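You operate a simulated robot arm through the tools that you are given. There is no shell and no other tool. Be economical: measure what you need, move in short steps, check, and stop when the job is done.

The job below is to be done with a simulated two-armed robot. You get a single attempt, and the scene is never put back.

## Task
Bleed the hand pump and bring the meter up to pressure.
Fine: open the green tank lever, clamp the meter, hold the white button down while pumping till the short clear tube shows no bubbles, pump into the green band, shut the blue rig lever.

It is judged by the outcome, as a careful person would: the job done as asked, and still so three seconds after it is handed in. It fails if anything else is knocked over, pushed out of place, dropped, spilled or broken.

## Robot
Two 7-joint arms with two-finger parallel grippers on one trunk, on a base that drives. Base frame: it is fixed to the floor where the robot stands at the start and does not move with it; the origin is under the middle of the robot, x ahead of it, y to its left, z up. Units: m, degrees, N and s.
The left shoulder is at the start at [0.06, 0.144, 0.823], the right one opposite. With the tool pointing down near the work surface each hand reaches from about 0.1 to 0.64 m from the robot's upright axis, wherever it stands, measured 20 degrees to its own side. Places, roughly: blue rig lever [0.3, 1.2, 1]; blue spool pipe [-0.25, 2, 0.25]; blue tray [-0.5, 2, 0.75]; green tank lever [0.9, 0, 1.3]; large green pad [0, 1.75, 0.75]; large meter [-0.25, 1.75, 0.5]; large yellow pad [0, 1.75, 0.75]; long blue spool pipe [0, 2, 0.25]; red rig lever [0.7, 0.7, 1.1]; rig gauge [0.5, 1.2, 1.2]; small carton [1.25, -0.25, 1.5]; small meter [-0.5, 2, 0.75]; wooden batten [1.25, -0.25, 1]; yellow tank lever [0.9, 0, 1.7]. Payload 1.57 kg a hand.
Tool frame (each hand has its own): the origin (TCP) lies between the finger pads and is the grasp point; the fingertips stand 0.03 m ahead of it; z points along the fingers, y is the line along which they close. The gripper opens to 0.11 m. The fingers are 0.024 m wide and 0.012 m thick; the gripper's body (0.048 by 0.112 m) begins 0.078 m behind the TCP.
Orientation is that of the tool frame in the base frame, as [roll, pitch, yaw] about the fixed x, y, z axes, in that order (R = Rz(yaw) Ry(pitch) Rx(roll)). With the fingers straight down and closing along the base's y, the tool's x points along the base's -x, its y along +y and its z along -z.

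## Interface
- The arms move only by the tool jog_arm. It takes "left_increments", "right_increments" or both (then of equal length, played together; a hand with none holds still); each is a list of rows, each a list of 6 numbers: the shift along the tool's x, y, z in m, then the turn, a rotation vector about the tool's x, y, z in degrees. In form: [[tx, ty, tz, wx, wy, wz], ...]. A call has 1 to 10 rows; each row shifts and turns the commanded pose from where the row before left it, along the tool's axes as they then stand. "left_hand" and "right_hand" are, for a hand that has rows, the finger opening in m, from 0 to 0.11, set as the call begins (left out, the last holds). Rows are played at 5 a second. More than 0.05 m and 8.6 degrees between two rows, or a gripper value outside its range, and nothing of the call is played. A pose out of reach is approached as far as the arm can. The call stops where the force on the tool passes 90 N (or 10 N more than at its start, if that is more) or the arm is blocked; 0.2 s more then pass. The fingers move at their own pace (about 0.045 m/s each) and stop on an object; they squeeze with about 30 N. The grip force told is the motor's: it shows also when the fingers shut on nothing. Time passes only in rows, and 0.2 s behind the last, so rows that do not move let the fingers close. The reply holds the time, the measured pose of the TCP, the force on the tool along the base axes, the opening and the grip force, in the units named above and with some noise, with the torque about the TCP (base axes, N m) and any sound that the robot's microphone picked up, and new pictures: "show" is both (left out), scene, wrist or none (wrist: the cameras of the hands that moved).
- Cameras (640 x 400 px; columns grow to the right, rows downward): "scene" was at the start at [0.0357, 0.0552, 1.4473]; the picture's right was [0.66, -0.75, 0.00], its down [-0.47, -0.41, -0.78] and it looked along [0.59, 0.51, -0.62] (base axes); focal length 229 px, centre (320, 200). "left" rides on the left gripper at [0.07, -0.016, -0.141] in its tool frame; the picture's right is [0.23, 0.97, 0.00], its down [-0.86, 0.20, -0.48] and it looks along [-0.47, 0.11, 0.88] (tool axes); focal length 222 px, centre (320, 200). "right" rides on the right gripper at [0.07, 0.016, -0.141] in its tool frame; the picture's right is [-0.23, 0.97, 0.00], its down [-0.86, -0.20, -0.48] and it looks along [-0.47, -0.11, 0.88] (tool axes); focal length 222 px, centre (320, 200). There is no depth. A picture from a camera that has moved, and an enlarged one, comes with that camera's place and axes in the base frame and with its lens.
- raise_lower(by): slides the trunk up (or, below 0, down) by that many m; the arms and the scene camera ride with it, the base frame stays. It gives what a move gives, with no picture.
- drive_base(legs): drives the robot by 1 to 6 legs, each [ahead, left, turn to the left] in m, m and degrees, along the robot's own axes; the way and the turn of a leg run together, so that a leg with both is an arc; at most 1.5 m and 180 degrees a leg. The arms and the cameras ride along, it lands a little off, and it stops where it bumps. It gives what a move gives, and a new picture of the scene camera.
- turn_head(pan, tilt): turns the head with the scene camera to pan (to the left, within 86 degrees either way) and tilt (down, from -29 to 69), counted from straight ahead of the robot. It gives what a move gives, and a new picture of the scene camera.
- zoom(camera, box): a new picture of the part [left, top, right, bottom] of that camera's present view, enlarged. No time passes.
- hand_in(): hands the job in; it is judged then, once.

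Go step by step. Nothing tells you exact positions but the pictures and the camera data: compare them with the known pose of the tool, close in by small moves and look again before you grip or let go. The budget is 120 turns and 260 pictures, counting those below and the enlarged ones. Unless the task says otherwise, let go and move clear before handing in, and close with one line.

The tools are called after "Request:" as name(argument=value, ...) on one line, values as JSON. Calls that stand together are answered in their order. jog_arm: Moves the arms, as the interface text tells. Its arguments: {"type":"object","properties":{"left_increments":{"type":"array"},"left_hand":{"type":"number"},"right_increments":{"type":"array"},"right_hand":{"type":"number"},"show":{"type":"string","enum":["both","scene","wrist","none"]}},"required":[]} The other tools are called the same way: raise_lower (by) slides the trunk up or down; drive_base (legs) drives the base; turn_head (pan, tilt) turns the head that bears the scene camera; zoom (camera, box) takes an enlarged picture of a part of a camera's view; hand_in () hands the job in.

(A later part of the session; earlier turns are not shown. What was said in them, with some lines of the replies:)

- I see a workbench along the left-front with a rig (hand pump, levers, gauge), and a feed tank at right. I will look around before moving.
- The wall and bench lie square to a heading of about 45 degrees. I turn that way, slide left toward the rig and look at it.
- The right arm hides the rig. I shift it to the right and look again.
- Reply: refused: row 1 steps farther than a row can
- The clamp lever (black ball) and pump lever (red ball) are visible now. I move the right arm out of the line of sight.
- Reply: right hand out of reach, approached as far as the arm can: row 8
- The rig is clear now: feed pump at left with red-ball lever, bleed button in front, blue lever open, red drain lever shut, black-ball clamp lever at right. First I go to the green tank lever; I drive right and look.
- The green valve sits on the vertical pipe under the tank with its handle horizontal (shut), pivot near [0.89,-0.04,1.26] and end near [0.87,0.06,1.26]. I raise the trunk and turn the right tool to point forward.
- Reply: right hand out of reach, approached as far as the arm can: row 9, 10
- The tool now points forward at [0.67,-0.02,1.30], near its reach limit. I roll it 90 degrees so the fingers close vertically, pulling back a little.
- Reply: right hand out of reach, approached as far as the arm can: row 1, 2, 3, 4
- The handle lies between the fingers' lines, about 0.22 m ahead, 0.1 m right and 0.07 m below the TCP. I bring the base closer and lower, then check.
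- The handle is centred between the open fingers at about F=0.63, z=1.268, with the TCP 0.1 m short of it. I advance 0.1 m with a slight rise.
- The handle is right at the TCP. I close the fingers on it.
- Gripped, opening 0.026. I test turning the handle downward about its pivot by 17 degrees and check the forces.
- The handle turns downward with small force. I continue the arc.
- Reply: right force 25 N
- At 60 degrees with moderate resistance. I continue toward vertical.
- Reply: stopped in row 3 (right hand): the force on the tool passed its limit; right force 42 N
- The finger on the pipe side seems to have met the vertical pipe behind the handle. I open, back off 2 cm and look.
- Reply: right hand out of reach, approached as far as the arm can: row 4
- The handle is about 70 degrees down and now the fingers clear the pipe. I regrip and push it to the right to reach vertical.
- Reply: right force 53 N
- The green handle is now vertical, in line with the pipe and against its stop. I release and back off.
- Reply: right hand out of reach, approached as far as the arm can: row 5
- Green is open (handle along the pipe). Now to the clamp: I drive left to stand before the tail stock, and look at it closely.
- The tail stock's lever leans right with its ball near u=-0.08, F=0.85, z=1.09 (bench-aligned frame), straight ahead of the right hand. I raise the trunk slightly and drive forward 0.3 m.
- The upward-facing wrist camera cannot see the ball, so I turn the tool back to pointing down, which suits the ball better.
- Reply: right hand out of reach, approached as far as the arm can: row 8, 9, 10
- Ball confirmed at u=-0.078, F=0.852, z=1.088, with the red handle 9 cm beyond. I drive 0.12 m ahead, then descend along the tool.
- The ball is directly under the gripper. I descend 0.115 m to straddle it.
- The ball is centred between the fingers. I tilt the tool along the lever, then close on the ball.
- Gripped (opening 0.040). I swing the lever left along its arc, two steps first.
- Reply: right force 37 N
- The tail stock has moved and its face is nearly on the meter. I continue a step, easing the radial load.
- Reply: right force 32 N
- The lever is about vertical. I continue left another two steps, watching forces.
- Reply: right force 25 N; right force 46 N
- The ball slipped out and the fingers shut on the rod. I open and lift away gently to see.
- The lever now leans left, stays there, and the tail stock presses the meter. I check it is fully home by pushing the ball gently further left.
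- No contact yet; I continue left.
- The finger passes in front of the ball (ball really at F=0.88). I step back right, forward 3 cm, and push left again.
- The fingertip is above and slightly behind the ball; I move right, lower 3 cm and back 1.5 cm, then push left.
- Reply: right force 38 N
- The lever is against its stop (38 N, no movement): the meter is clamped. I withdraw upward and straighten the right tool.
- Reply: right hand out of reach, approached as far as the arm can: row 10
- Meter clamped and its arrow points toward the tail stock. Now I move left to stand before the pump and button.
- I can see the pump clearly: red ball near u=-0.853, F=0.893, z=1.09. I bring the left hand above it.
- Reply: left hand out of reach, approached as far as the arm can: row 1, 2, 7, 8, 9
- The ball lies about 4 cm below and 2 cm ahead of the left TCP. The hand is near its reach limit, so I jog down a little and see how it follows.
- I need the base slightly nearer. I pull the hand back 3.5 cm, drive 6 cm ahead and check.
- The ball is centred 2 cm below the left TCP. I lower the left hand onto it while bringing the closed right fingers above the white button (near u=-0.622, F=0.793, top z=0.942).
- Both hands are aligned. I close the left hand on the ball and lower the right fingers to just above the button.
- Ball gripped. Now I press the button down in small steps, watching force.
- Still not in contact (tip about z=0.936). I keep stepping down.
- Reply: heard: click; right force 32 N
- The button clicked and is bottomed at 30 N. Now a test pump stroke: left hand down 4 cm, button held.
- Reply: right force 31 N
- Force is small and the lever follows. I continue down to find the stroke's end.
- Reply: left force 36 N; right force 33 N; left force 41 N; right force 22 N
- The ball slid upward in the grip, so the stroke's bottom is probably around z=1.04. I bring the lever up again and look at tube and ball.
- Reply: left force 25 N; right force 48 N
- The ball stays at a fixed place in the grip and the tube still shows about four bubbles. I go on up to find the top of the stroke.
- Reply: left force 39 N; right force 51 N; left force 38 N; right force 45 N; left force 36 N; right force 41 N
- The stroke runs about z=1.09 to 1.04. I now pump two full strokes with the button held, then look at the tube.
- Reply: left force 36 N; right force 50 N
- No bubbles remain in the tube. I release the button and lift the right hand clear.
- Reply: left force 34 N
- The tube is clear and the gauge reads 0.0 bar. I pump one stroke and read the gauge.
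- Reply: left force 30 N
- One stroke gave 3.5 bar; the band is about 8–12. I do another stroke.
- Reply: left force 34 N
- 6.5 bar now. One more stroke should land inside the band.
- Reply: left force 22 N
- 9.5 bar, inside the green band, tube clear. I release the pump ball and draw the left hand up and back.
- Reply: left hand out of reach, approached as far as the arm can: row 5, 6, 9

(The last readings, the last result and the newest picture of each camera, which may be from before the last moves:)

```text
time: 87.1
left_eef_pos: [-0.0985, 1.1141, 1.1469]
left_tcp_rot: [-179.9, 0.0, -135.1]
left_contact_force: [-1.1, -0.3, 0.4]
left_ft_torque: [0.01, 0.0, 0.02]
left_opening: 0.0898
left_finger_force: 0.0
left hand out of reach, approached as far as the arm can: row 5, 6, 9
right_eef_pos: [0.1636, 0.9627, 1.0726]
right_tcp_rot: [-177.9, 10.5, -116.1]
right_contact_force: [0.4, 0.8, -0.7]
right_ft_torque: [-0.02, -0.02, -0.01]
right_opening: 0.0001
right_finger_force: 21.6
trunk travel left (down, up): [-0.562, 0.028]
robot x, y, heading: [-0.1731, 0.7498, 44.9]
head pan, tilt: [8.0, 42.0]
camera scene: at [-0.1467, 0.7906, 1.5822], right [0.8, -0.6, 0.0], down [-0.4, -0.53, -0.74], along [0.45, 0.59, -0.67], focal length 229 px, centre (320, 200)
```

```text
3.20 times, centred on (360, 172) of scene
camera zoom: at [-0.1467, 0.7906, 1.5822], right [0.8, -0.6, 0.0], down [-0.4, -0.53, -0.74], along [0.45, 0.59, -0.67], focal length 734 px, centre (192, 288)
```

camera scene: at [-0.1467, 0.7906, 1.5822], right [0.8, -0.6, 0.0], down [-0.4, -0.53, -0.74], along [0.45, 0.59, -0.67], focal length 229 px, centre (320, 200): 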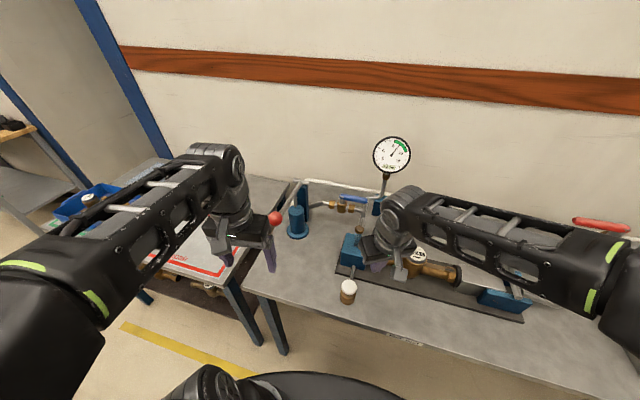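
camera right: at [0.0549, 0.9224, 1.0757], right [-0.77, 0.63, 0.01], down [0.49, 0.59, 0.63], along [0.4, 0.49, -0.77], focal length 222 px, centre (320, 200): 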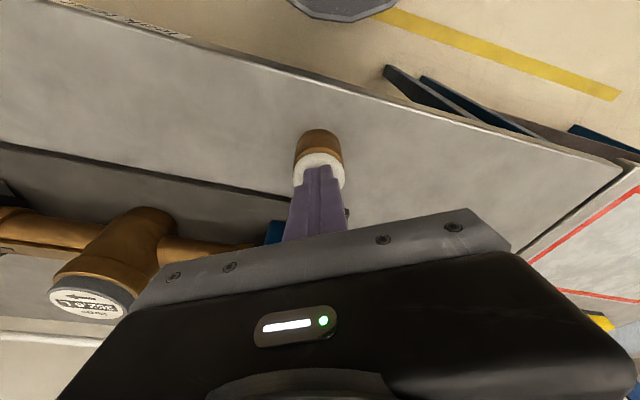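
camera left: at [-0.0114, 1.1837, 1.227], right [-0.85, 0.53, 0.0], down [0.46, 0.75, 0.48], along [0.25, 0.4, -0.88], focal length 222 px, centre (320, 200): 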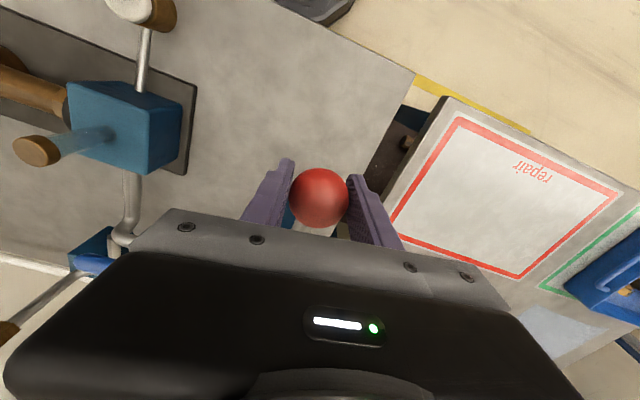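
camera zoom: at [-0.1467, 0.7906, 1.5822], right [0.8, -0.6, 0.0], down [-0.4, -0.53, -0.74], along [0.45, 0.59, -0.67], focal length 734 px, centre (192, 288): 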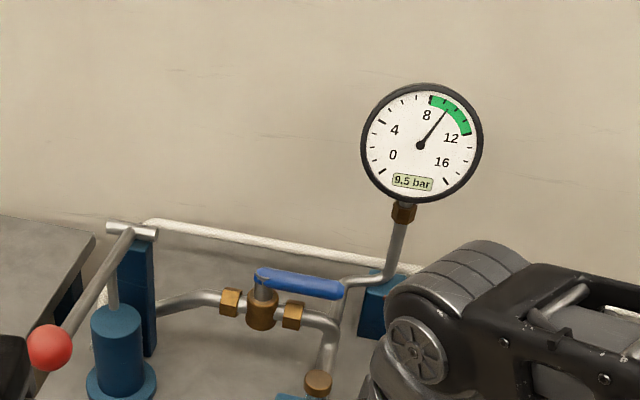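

Pressure holds at 9.5 bar. The blue handle runs from its stem (u=-0.67, F=1.12) right to u=-0.57 at z=1.01; I raise and align the right hand, then drive slightly forward and left to reach it.

Request:
jog_arm(right_increments=[[-0.0063, -0.001, -0.0344, 0, 0, 6.3], [-0.0063, -0.001, -0.0344, 0, 0, 6.3], [-0.0063, -0.001, -0.0344, 0, 0, 6.3], [0, 0, 0, 0, -7, 0], [0, 0, 0, 0, -7, 0]], show="none")

Request:
drive_base(legs=[[0, 0.1, 0], [0.06, 0, 0]])

Request:
zoom(camera="right", box=[0, 0, 640, 400])

```text
time: 88.3
left_eef_pos: [-0.0962, 1.1142, 1.1481]
left_tcp_rot: [180.0, 0.0, -135.2]
left_contact_force: [0.0, 0.1, -0.8]
left_ft_torque: [0.0, 0.0, -0.03]
left_opening: 0.09
left_finger_force: 0.0
right_eef_pos: [0.1646, 0.9597, 1.1773]
right_tcp_rot: [178.3, 24.7, -135.8]
right_contact_force: [-0.7, 0.4, 0.1]
right_ft_torque: [0.03, -0.02, -0.02]
right_opening: 0.0003
right_finger_force: 21.1
trunk travel left (down, up): [-0.562, 0.028]
robot x, y, heading: [-0.1761, 0.7455, 45.0]
head pan, tilt: [8.0, 42.0]
```

```text
time: 90.0
left_eef_pos: [-0.1226, 1.23, 1.1473]
left_tcp_rot: [179.9, -0.1, -135.1]
left_contact_force: [0.7, 0.7, -0.5]
left_ft_torque: [-0.04, 0.04, -0.02]
left_opening: 0.09
left_finger_force: 0.0
right_eef_pos: [0.1391, 1.0753, 1.1767]
right_tcp_rot: [178.4, 24.4, -135.6]
right_contact_force: [0.3, 0.0, 0.0]
right_ft_torque: [-0.04, 0.03, 0.01]
right_opening: 0.0
right_finger_force: 21.1
trunk travel left (down, up): [-0.562, 0.028]
robot x, y, heading: [-0.2044, 0.8631, 44.8]
head pan, tilt: [8.0, 42.0]
camera scene: at [-0.1715, 0.9054, 1.582], right [0.8, -0.6, 0.0], down [-0.4, -0.53, -0.74], along [0.45, 0.59, -0.67], focal length 229 px, centre (320, 200)
```

scene: 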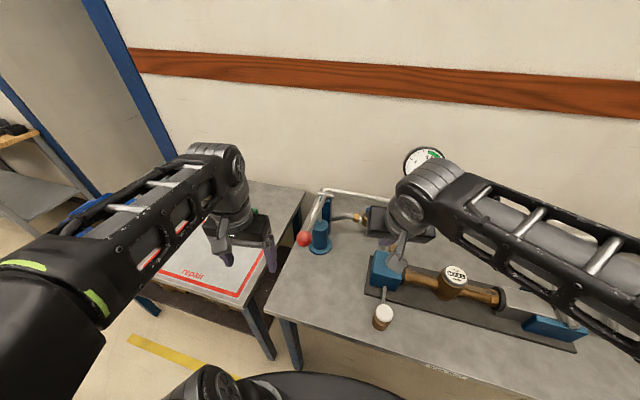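

```text
1.00 times, centred on (320, 200) of right (not enlarged: the box is as wide or as high as the picture)
camera zoom: at [0.0415, 0.9979, 1.2751], right [-0.54, 0.83, 0.12], down [0.57, 0.25, 0.78], along [0.62, 0.49, -0.61], focal length 222 px, centre (320, 200)
```

zoom: 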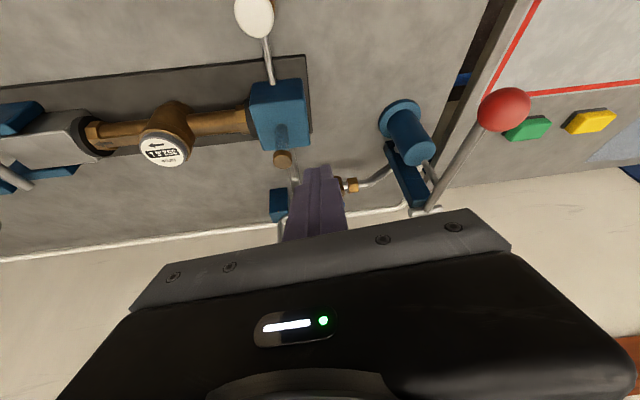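

Now I advance the right hand over the blue handle, staying clear of the gauge dial, in part first.

Request:
jog_arm(right_increments=[[-0.0308, -0.006, 0.0276, 0, 0, 0], [-0.0308, -0.006, 0.0276, 0, 0, 0], [-0.0308, -0.006, 0.0276, 0, 0, 0], [-0.0308, -0.006, 0.0276, 0, 0, 0]], show="both")

Request:
zoom(camera="scene", box=[300, 130, 500, 255])

```text
time: 91.0
left_eef_pos: [-0.1226, 1.2288, 1.148]
left_tcp_rot: [-180.0, 0.0, -135.0]
left_contact_force: [0.2, 0.4, -0.4]
left_ft_torque: [0.0, 0.0, 0.02]
left_opening: 0.09
left_finger_force: 0.0
right_eef_pos: [0.2655, 1.1716, 1.1271]
right_tcp_rot: [178.4, 24.5, -135.6]
right_contact_force: [0.5, 0.1, -0.4]
right_ft_torque: [-0.02, 0.03, 0.01]
right_opening: 0.0
right_finger_force: 21.6
trunk travel left (down, up): [-0.562, 0.028]
robot x, y, heading: [-0.2017, 0.8578, 44.9]
head pan, tilt: [8.0, 42.0]
camera scene: at [-0.1723, 0.9046, 1.5821], right [0.8, -0.6, 0.0], down [-0.4, -0.53, -0.74], along [0.45, 0.59, -0.67], focal length 229 px, centre (320, 200)
camera right: at [0.1682, 1.0936, 1.2252], right [-0.54, 0.83, 0.12], down [0.56, 0.25, 0.79], along [0.62, 0.49, -0.61], focal length 222 px, centre (320, 200)
```

scene: 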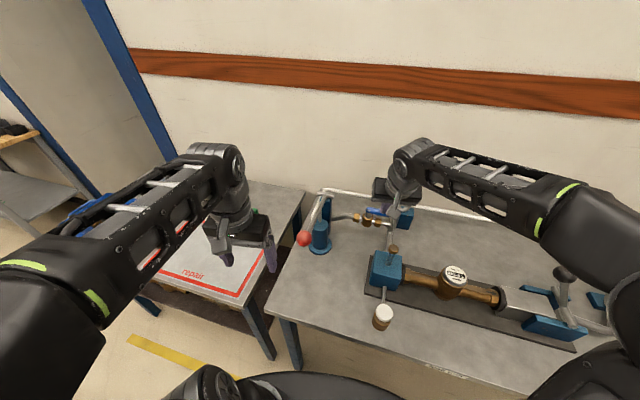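
right: 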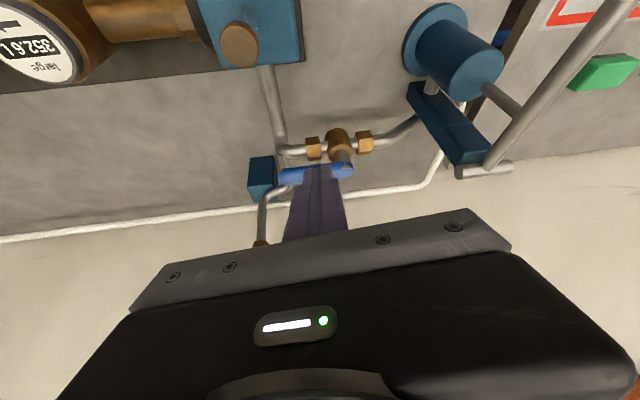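

```text
3.20 times, centred on (400, 192) of scene
camera zoom: at [-0.1723, 0.9046, 1.5821], right [0.8, -0.6, 0.0], down [-0.4, -0.53, -0.74], along [0.45, 0.59, -0.67], focal length 734 px, centre (64, 224)
```

zoom: 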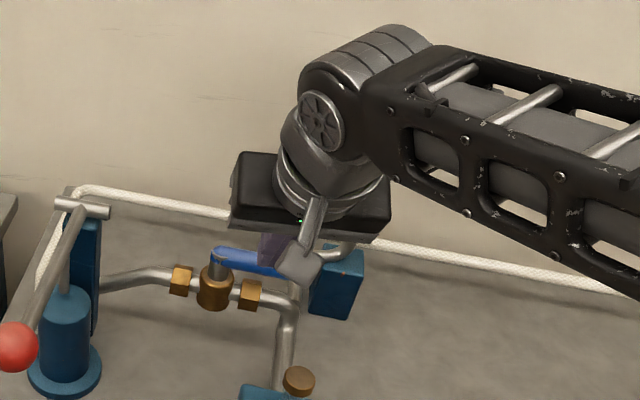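

The handle is seen right under the fingertips. I move over and just beyond it, then check.

Request:
jog_arm(right_increments=[[-0.029, -0.01, 0.0285, 0, 0, 0], [-0.029, -0.01, 0.0285, 0, 0, 0], [-0.029, -0.01, 0.0285, 0, 0, 0]], show="wrist")

Request:
zoom(camera="scene", box=[300, 130, 500, 255])

```text
time: 91.8
left_eef_pos: [-0.1225, 1.2289, 1.1477]
left_tcp_rot: [179.9, -0.1, -135.1]
left_contact_force: [0.0, 0.1, -0.4]
left_ft_torque: [0.02, 0.01, -0.01]
left_opening: 0.0902
left_finger_force: 0.0
right_eef_pos: [0.3682, 1.2299, 1.0845]
right_tcp_rot: [178.3, 24.5, -135.7]
right_contact_force: [-0.4, 0.0, 0.1]
right_ft_torque: [0.0, -0.01, -0.01]
right_opening: 0.0
right_finger_force: 21.2
trunk travel left (down, up): [-0.562, 0.028]
robot x, y, heading: [-0.2021, 0.856, 44.4]
head pan, tilt: [8.0, 42.0]
camera right: at [0.2705, 1.1538, 1.1834], right [-0.54, 0.83, 0.12], down [0.57, 0.25, 0.78], along [0.62, 0.49, -0.61], focal length 222 px, centre (320, 200)
```

right: 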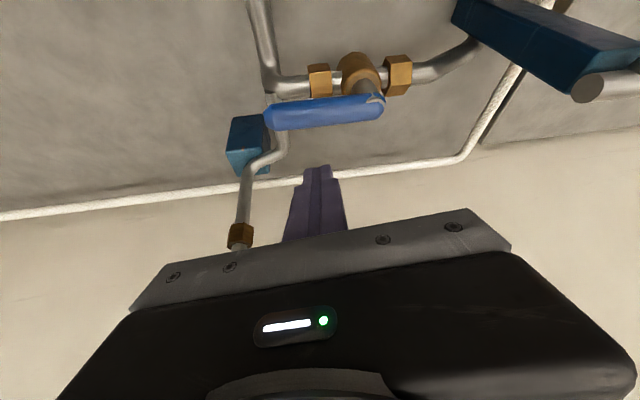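

```text
3.20 times, centred on (400, 192) of scene
camera zoom: at [-0.1716, 0.905, 1.582], right [0.8, -0.6, 0.0], down [-0.4, -0.53, -0.74], along [0.45, 0.59, -0.67], focal length 734 px, centre (64, 224)
```

zoom: 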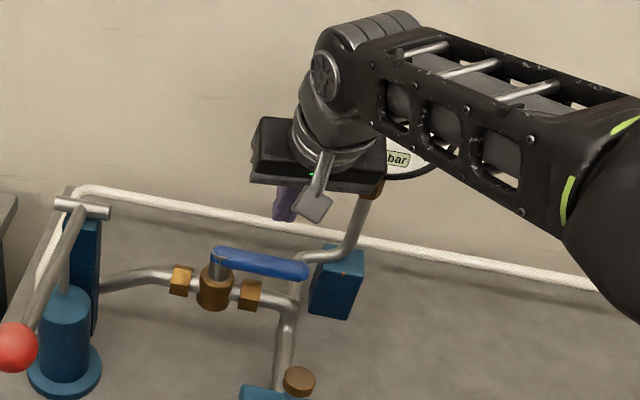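

The fingertip is just beyond the handle. I lower it behind the handle by 6 cm.

Request:
jog_arm(right_increments=[[0.0065, 0, 0.02, 0, 0, 0], [0.0065, 0, 0.02, 0, 0, 0], [0.0065, 0, 0.019, 0, 0, 0]], show="wrist")

Request:
zoom(camera="scene", box=[300, 130, 500, 255])

```text
time: 92.6
left_eef_pos: [-0.1238, 1.229, 1.1481]
left_tcp_rot: [-180.0, 0.0, -135.2]
left_contact_force: [0.7, -0.4, -1.1]
left_ft_torque: [0.0, 0.01, 0.0]
left_opening: 0.09
left_finger_force: 0.1
right_eef_pos: [0.3704, 1.2356, 1.0237]
right_tcp_rot: [178.3, 24.5, -135.7]
right_contact_force: [-0.1, -0.2, -0.5]
right_ft_torque: [0.01, 0.0, -0.01]
right_opening: 0.0
right_finger_force: 21.1
trunk travel left (down, up): [-0.562, 0.028]
robot x, y, heading: [-0.2023, 0.8582, 44.8]
head pan, tilt: [8.0, 42.0]
camera right: at [0.2725, 1.1591, 1.1219], right [-0.54, 0.83, 0.12], down [0.57, 0.25, 0.79], along [0.62, 0.49, -0.61], focal length 222 px, centre (320, 200)
```

right: 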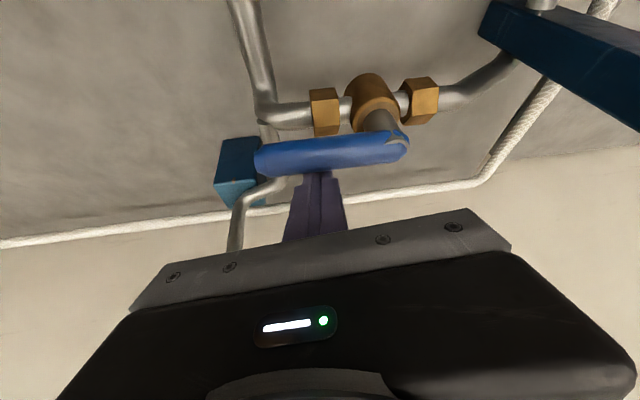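

```text
3.20 times, centred on (400, 192) of scene
camera zoom: at [-0.1726, 0.9042, 1.5821], right [0.8, -0.6, 0.0], down [-0.4, -0.53, -0.74], along [0.45, 0.59, -0.67], focal length 734 px, centre (64, 224)
```

zoom: 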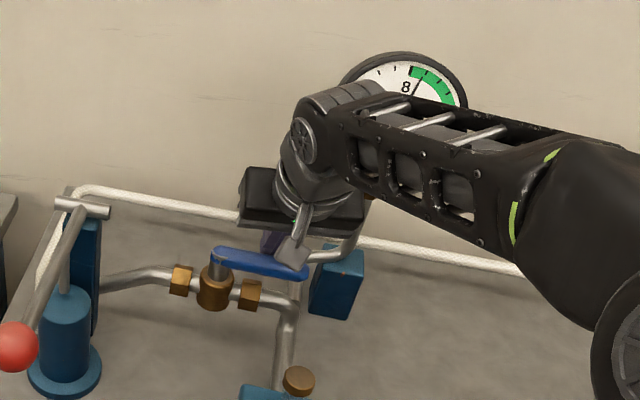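

The finger is behind the handle near mid-length. I pull it toward the robot along its arc, two steps first.

Request:
jog_arm(right_increments=[[0.0149, -0.005, -0.0068, 0, 0, 0], [0.0158, -0.0008, -0.0071, 0, 0, 0]], show="wrist")

```text
time: 93.2
left_eef_pos: [-0.1239, 1.2276, 1.1492]
left_tcp_rot: [180.0, 0.1, -135.1]
left_contact_force: [-0.6, 0.0, 0.3]
left_ft_torque: [0.03, 0.02, 0.02]
left_opening: 0.0901
left_finger_force: 0.0
right_eef_pos: [0.3496, 1.2082, 1.0216]
right_tcp_rot: [178.5, 24.4, -135.6]
right_contact_force: [0.7, 0.2, 1.1]
right_ft_torque: [-0.02, -0.05, 0.03]
right_opening: 0.0002
right_finger_force: 21.1
trunk travel left (down, up): [-0.562, 0.028]
robot x, y, heading: [-0.2005, 0.8577, 44.8]
head pan, tilt: [8.0, 42.0]
camera right: at [0.253, 1.1303, 1.1212], right [-0.54, 0.83, 0.12], down [0.56, 0.25, 0.79], along [0.62, 0.49, -0.61], focal length 222 px, centre (320, 200)
```

right: 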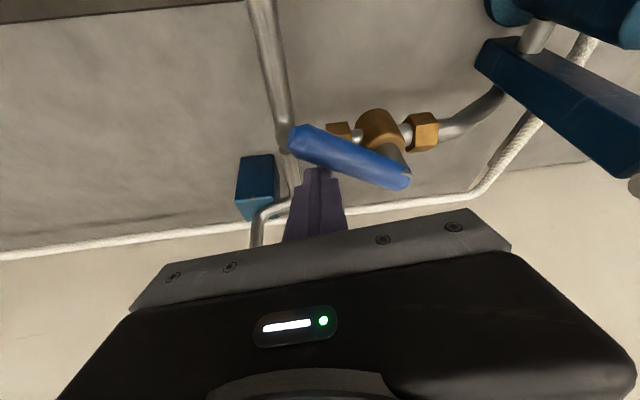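

The handle swings readily toward the front. I continue the arc.

Request:
jog_arm(right_increments=[[0.0153, 0.0038, -0.0069, 0, 0, 0], [0.0139, 0.008, -0.0063, 0, 0, 0], [0.0116, 0.0116, -0.0052, 0, 0, 0]], show="wrist")

```text
time: 94.0
left_eef_pos: [-0.1243, 1.2274, 1.149]
left_tcp_rot: [180.0, 0.1, -135.0]
left_contact_force: [0.0, -0.3, 0.0]
left_ft_torque: [-0.03, 0.02, 0.0]
left_opening: 0.09
left_finger_force: 0.0
right_eef_pos: [0.3008, 1.1926, 1.0237]
right_tcp_rot: [178.3, 24.6, -135.6]
right_contact_force: [0.2, 1.2, -0.3]
right_ft_torque: [-0.01, -0.02, -0.01]
right_opening: 0.0
right_finger_force: 21.1
trunk travel left (down, up): [-0.562, 0.028]
robot x, y, heading: [-0.2068, 0.8592, 44.8]
head pan, tilt: [8.0, 42.0]
camera right: at [0.204, 1.1157, 1.1217], right [-0.54, 0.83, 0.12], down [0.56, 0.25, 0.79], along [0.62, 0.49, -0.61], focal length 222 px, centre (320, 200)
```

right: 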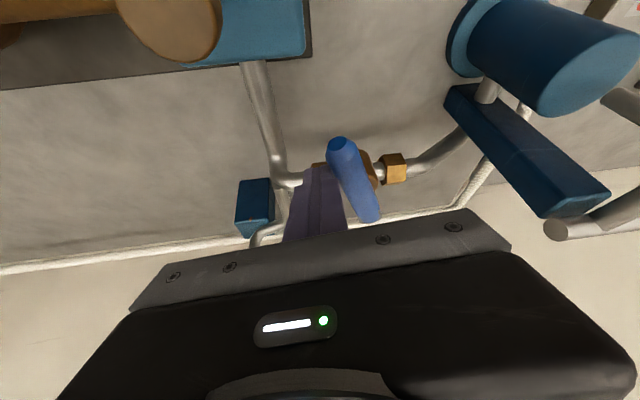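

Nearly perpendicular. I push the last bit to its stop and check.

Request:
jog_arm(right_increments=[[0.0084, 0.0145, -0.0038, 0, 0, 0]], show="wrist")

Request:
zoom(camera="scene", box=[300, 130, 500, 255])

```text
time: 94.4
left_eef_pos: [-0.1249, 1.2283, 1.1499]
left_tcp_rot: [180.0, 0.0, -135.1]
left_contact_force: [-0.7, -0.2, 0.0]
left_ft_torque: [0.0, 0.0, -0.01]
left_opening: 0.0899
left_finger_force: 0.1
right_eef_pos: [0.2842, 1.1961, 1.0244]
right_tcp_rot: [178.4, 24.6, -135.6]
right_contact_force: [-0.3, 0.2, 0.2]
right_ft_torque: [-0.02, -0.03, 0.01]
right_opening: 0.0001
right_finger_force: 21.5
trunk travel left (down, up): [-0.562, 0.028]
robot x, y, heading: [-0.2034, 0.8591, 45.1]
head pan, tilt: [8.0, 42.0]
camera right: at [0.1875, 1.1198, 1.1224], right [-0.54, 0.83, 0.12], down [0.56, 0.25, 0.79], along [0.62, 0.49, -0.61], focal length 222 px, centre (320, 200)
```

right: 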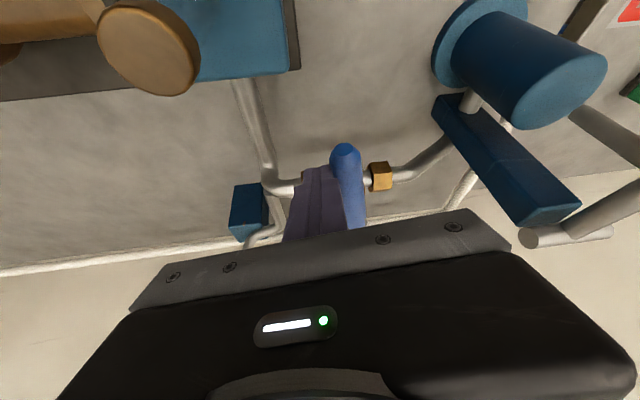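

```text
3.20 times, centred on (400, 192) of scene
camera zoom: at [-0.174, 0.9038, 1.5821], right [0.8, -0.6, 0.0], down [-0.4, -0.53, -0.74], along [0.45, 0.59, -0.67], focal length 734 px, centre (64, 224)
```

zoom: 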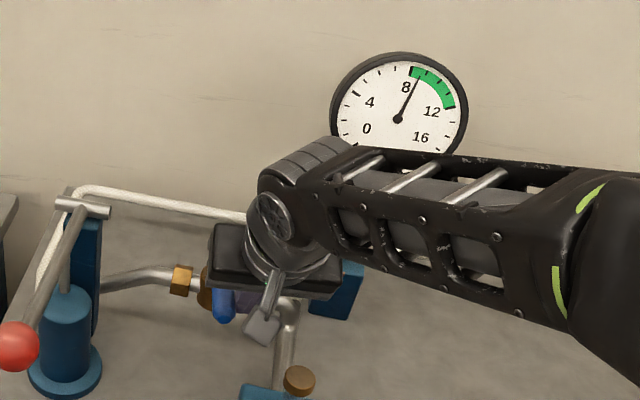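

The needle may be creeping down, so I finish closing at once with a small further push left.

Request:
jog_arm(right_increments=[[0.002, 0.008, -0.001, 0, 0, 0], [0, 0.008, 0, 0, 0, 0]], show="wrist")

Request:
zoom(camera="scene", box=[300, 130, 500, 255])

```text
time: 95.0
left_eef_pos: [-0.1224, 1.2266, 1.149]
left_tcp_rot: [179.9, 0.0, -135.3]
left_contact_force: [0.5, -0.2, -0.6]
left_ft_torque: [0.01, 0.0, -0.01]
left_opening: 0.0897
left_finger_force: 0.1
right_eef_pos: [0.276, 1.2017, 1.0232]
right_tcp_rot: [178.5, 24.5, -136.0]
right_contact_force: [9.1, -11.6, 3.1]
right_ft_torque: [-0.17, -0.26, -0.31]
right_opening: 0.0001
right_finger_force: 21.0
trunk travel left (down, up): [-0.562, 0.028]
robot x, y, heading: [-0.2012, 0.8564, 44.8]
head pan, tilt: [8.0, 42.0]
camera right: at [0.1789, 1.126, 1.1226], right [-0.54, 0.84, 0.12], down [0.57, 0.25, 0.78], along [0.63, 0.49, -0.61], focal length 222 px, centre (320, 200)
```

right: 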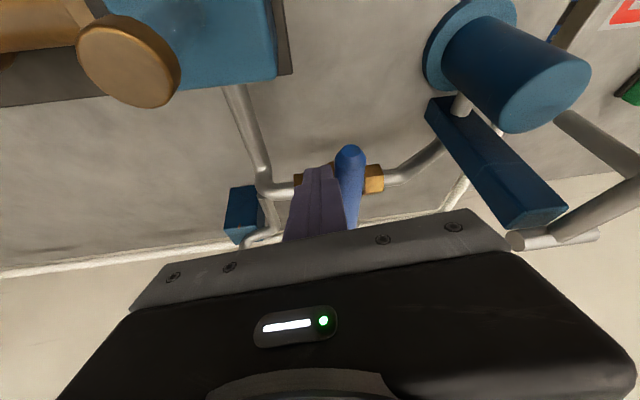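

```text
3.20 times, centred on (400, 192) of scene
camera zoom: at [-0.1712, 0.9012, 1.5822], right [0.8, -0.6, 0.0], down [-0.41, -0.53, -0.74], along [0.45, 0.59, -0.67], focal length 734 px, centre (64, 224)
```

zoom: 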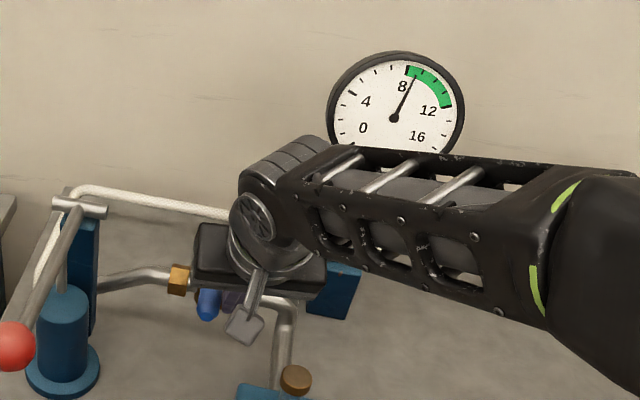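

The handle is against its stop (15 N). I move the finger off, lift and withdraw, then read the gauge.

Request:
jog_arm(right_increments=[[0, -0.012, 0, 0, 0, 0], [-0.0145, 0, -0.0319, 0, 0, 0], [-0.0145, 0, -0.0319, 0, 0, 0], [-0.0145, 0, -0.0319, 0, 0, 0], [0.04, 0, -0.02, 0, 0, 0], [0.04, 0, -0.02, 0, 0, 0], [0.04, -0.02, -0.02, 0, 0, 0], [0.04, -0.02, -0.02, 0, 0, 0], [0.04, -0.02, -0.02, 0, 0, 0]], show="scene")

Request:
zoom(camera="scene", box=[320, 130, 480, 230])

```text
time: 97.0
left_eef_pos: [-0.1253, 1.2267, 1.1486]
left_tcp_rot: [180.0, 0.1, -135.0]
left_contact_force: [-0.2, -0.6, 0.3]
left_ft_torque: [0.0, -0.03, 0.02]
left_opening: 0.0899
left_finger_force: 0.0
right_eef_pos: [0.1656, 0.9922, 1.1354]
right_tcp_rot: [178.3, 24.7, -135.7]
right_contact_force: [-0.5, -1.1, 0.4]
right_ft_torque: [0.02, 0.0, -0.02]
right_opening: 0.0
right_finger_force: 21.2
trunk travel left (down, up): [-0.562, 0.028]
robot x, y, heading: [-0.2013, 0.8602, 45.0]
head pan, tilt: [8.0, 42.0]
camera scene: at [-0.1739, 0.9019, 1.5822], right [0.8, -0.6, 0.0], down [-0.4, -0.53, -0.74], along [0.45, 0.59, -0.67], focal length 229 px, centre (320, 200)
```

scene: 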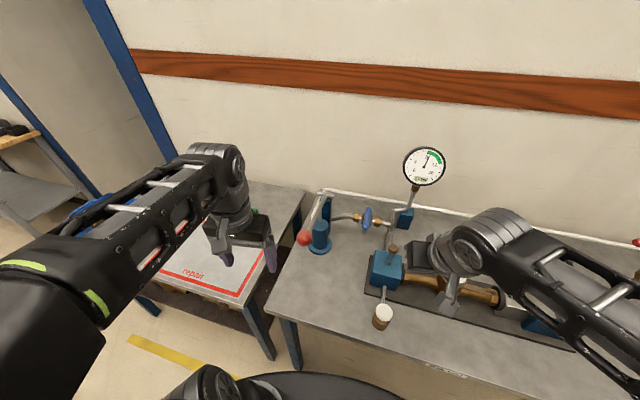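

```text
4.00 times, centred on (400, 180) of scene
camera zoom: at [-0.1739, 0.9019, 1.5822], right [0.8, -0.6, 0.0], down [-0.4, -0.53, -0.74], along [0.45, 0.59, -0.67], focal length 918 px, centre (0, 280)
```

zoom: 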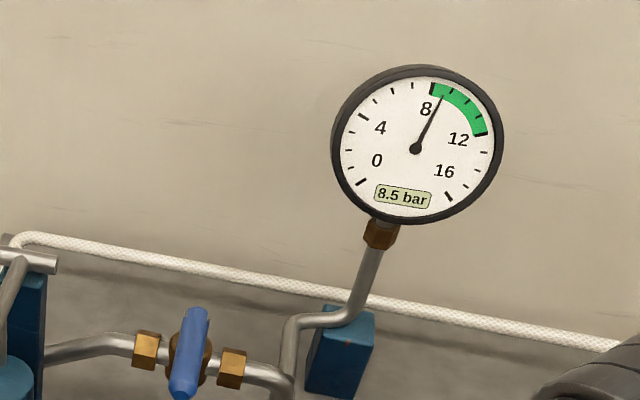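

The blue handle is across its pipe; the gauge reads 8.5 bar, still in the band but lower than before. I wait a few seconds to see whether it holds.

Request:
jog_arm(right_increments=[[0, 0, 0, 0, 0, 0], [0, 0, 0, 0, 0, 0], [0, 0, 0, 0, 0, 0], [0, 0, 0, 0, 0, 0], [0, 0, 0, 0, 0, 0], [0, 0, 0, 0, 0, 0], [0, 0, 0, 0, 0, 0], [0, 0, 0, 0, 0, 0], [0, 0, 0, 0, 0, 0], [0, 0, 0, 0, 0, 0]], show="none")

Request:
jog_arm(right_increments=[[0, 0, 0, 0, 0, 0], [0, 0, 0, 0, 0, 0], [0, 0, 0, 0, 0, 0], [0, 0, 0, 0, 0, 0], [0, 0, 0, 0, 0, 0], [0, 0, 0, 0, 0, 0], [0, 0, 0, 0, 0, 0], [0, 0, 0, 0, 0, 0], [0, 0, 0, 0, 0, 0], [0, 0, 0, 0, 0, 0]], show="none")

Request:
zoom(camera="scene", box=[320, 130, 480, 230])

Request:
zoom(camera="right", box=[0, 0, 640, 400])

```text
time: 99.2
left_eef_pos: [-0.1242, 1.2279, 1.1477]
left_tcp_rot: [-180.0, 0.1, -135.1]
left_contact_force: [0.4, -0.1, 0.4]
left_ft_torque: [0.02, 0.0, 0.03]
left_opening: 0.09
left_finger_force: 0.1
right_eef_pos: [0.1668, 0.9944, 1.1348]
right_tcp_rot: [178.3, 24.4, -135.7]
right_contact_force: [-0.6, -0.4, -0.5]
right_ft_torque: [0.05, 0.02, -0.02]
right_opening: 0.0002
right_finger_force: 21.0
trunk travel left (down, up): [-0.562, 0.028]
robot x, y, heading: [-0.204, 0.8612, 45.2]
head pan, tilt: [8.0, 42.0]
```

```text
time: 101.4
left_eef_pos: [-0.1234, 1.2288, 1.1481]
left_tcp_rot: [179.9, -0.1, -135.1]
left_contact_force: [0.4, -0.7, -0.2]
left_ft_torque: [0.02, -0.01, 0.01]
left_opening: 0.0896
left_finger_force: 0.2
right_eef_pos: [0.1681, 0.9943, 1.1348]
right_tcp_rot: [178.3, 24.8, -135.6]
right_contact_force: [0.4, 0.4, -0.7]
right_ft_torque: [-0.03, -0.01, 0.02]
right_opening: 0.0
right_finger_force: 21.5
trunk travel left (down, up): [-0.562, 0.028]
robot x, y, heading: [-0.2027, 0.8599, 44.8]
head pan, tilt: [8.0, 42.0]
```

```text
4.00 times, centred on (400, 180) of scene
camera zoom: at [-0.1731, 0.9037, 1.5821], right [0.8, -0.6, 0.0], down [-0.4, -0.53, -0.74], along [0.45, 0.59, -0.67], focal length 918 px, centre (0, 280)
```

zoom: 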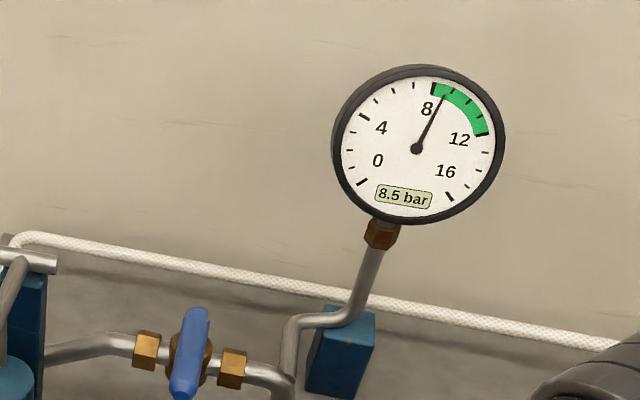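

```text
1.00 times, centred on (320, 200) of right (not enlarged: the box is as wide or as high as the picture)
camera zoom: at [0.0705, 0.918, 1.234], right [-0.54, 0.83, 0.12], down [0.56, 0.25, 0.79], along [0.62, 0.49, -0.61], focal length 222 px, centre (320, 200)
```

zoom: 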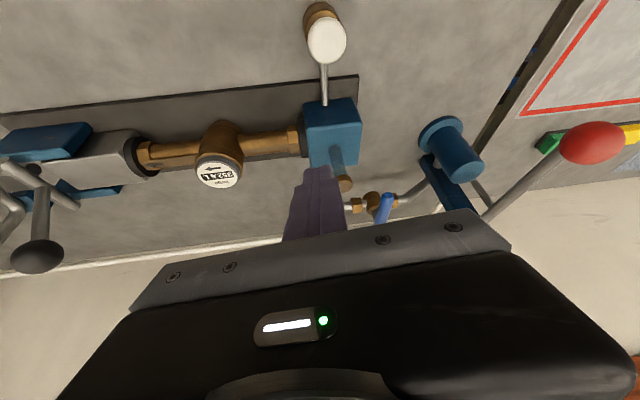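

The pressure holds at 8.5 bar inside the 8–12 band. A last look at tube, clamp and surroundings after backing off.

Request:
drive_base(legs=[[-0.25, 0, 0]])

Request:
zoom(camera="scene", box=[220, 90, 460, 240])

```text
time: 103.2
left_eef_pos: [-0.3022, 1.0514, 1.1477]
left_tcp_rot: [-180.0, 0.0, -135.0]
left_contact_force: [-1.1, -0.8, 0.7]
left_ft_torque: [-0.01, -0.02, 0.01]
left_opening: 0.0899
left_finger_force: 0.0
right_eef_pos: [-0.0114, 0.8187, 1.1349]
right_tcp_rot: [178.3, 24.6, -135.7]
right_contact_force: [0.2, -0.6, 0.5]
right_ft_torque: [0.03, -0.06, -0.02]
right_opening: 0.0
right_finger_force: 21.3
trunk travel left (down, up): [-0.562, 0.028]
robot x, y, heading: [-0.384, 0.6828, 44.9]
head pan, tilt: [8.0, 42.0]
camera scene: at [-0.3516, 0.7261, 1.5822], right [0.8, -0.6, 0.0], down [-0.4, -0.53, -0.74], along [0.45, 0.59, -0.67], focal length 229 px, centre (320, 200)
```

scene: 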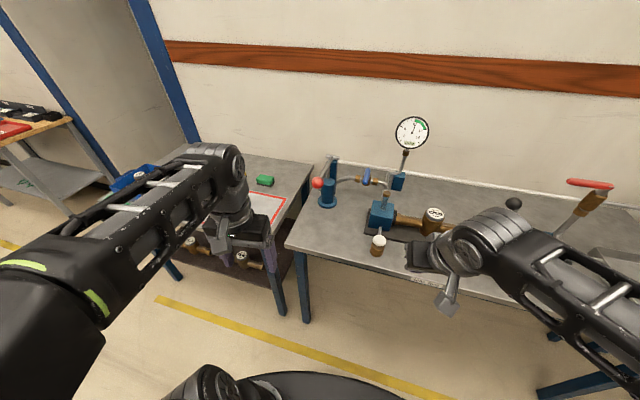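

```text
2.67 times, centred on (340, 165) of scene
camera zoom: at [-0.3516, 0.7261, 1.5822], right [0.8, -0.6, 0.0], down [-0.4, -0.53, -0.74], along [0.45, 0.59, -0.67], focal length 612 px, centre (267, 293)
```

zoom: 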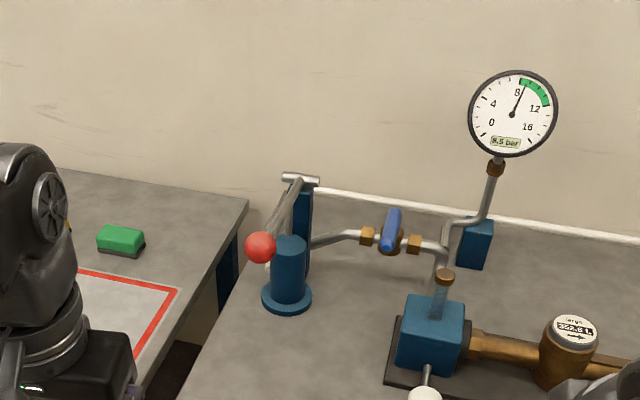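

Everything is in order: the green lever is open, the meter is clamped, the tube is clear, the gauge holds at 8.5 bar and the blue lever is shut. I hand the job in.

Request:
hand_in()

```text
The job is handed in.
```

The pump is bled and the meter is up to pressure: the gauge settled at 8.5 bar, inside the 8–12 green band, and held there for about six seconds before I handed in. It read 9.5 bar after the last stroke and fell to 8.5 while I was shutting the blue lever. The green tank lever is open, the meter is clamped, the clear tube shows no bubbles, and both hands are clear of the rig.
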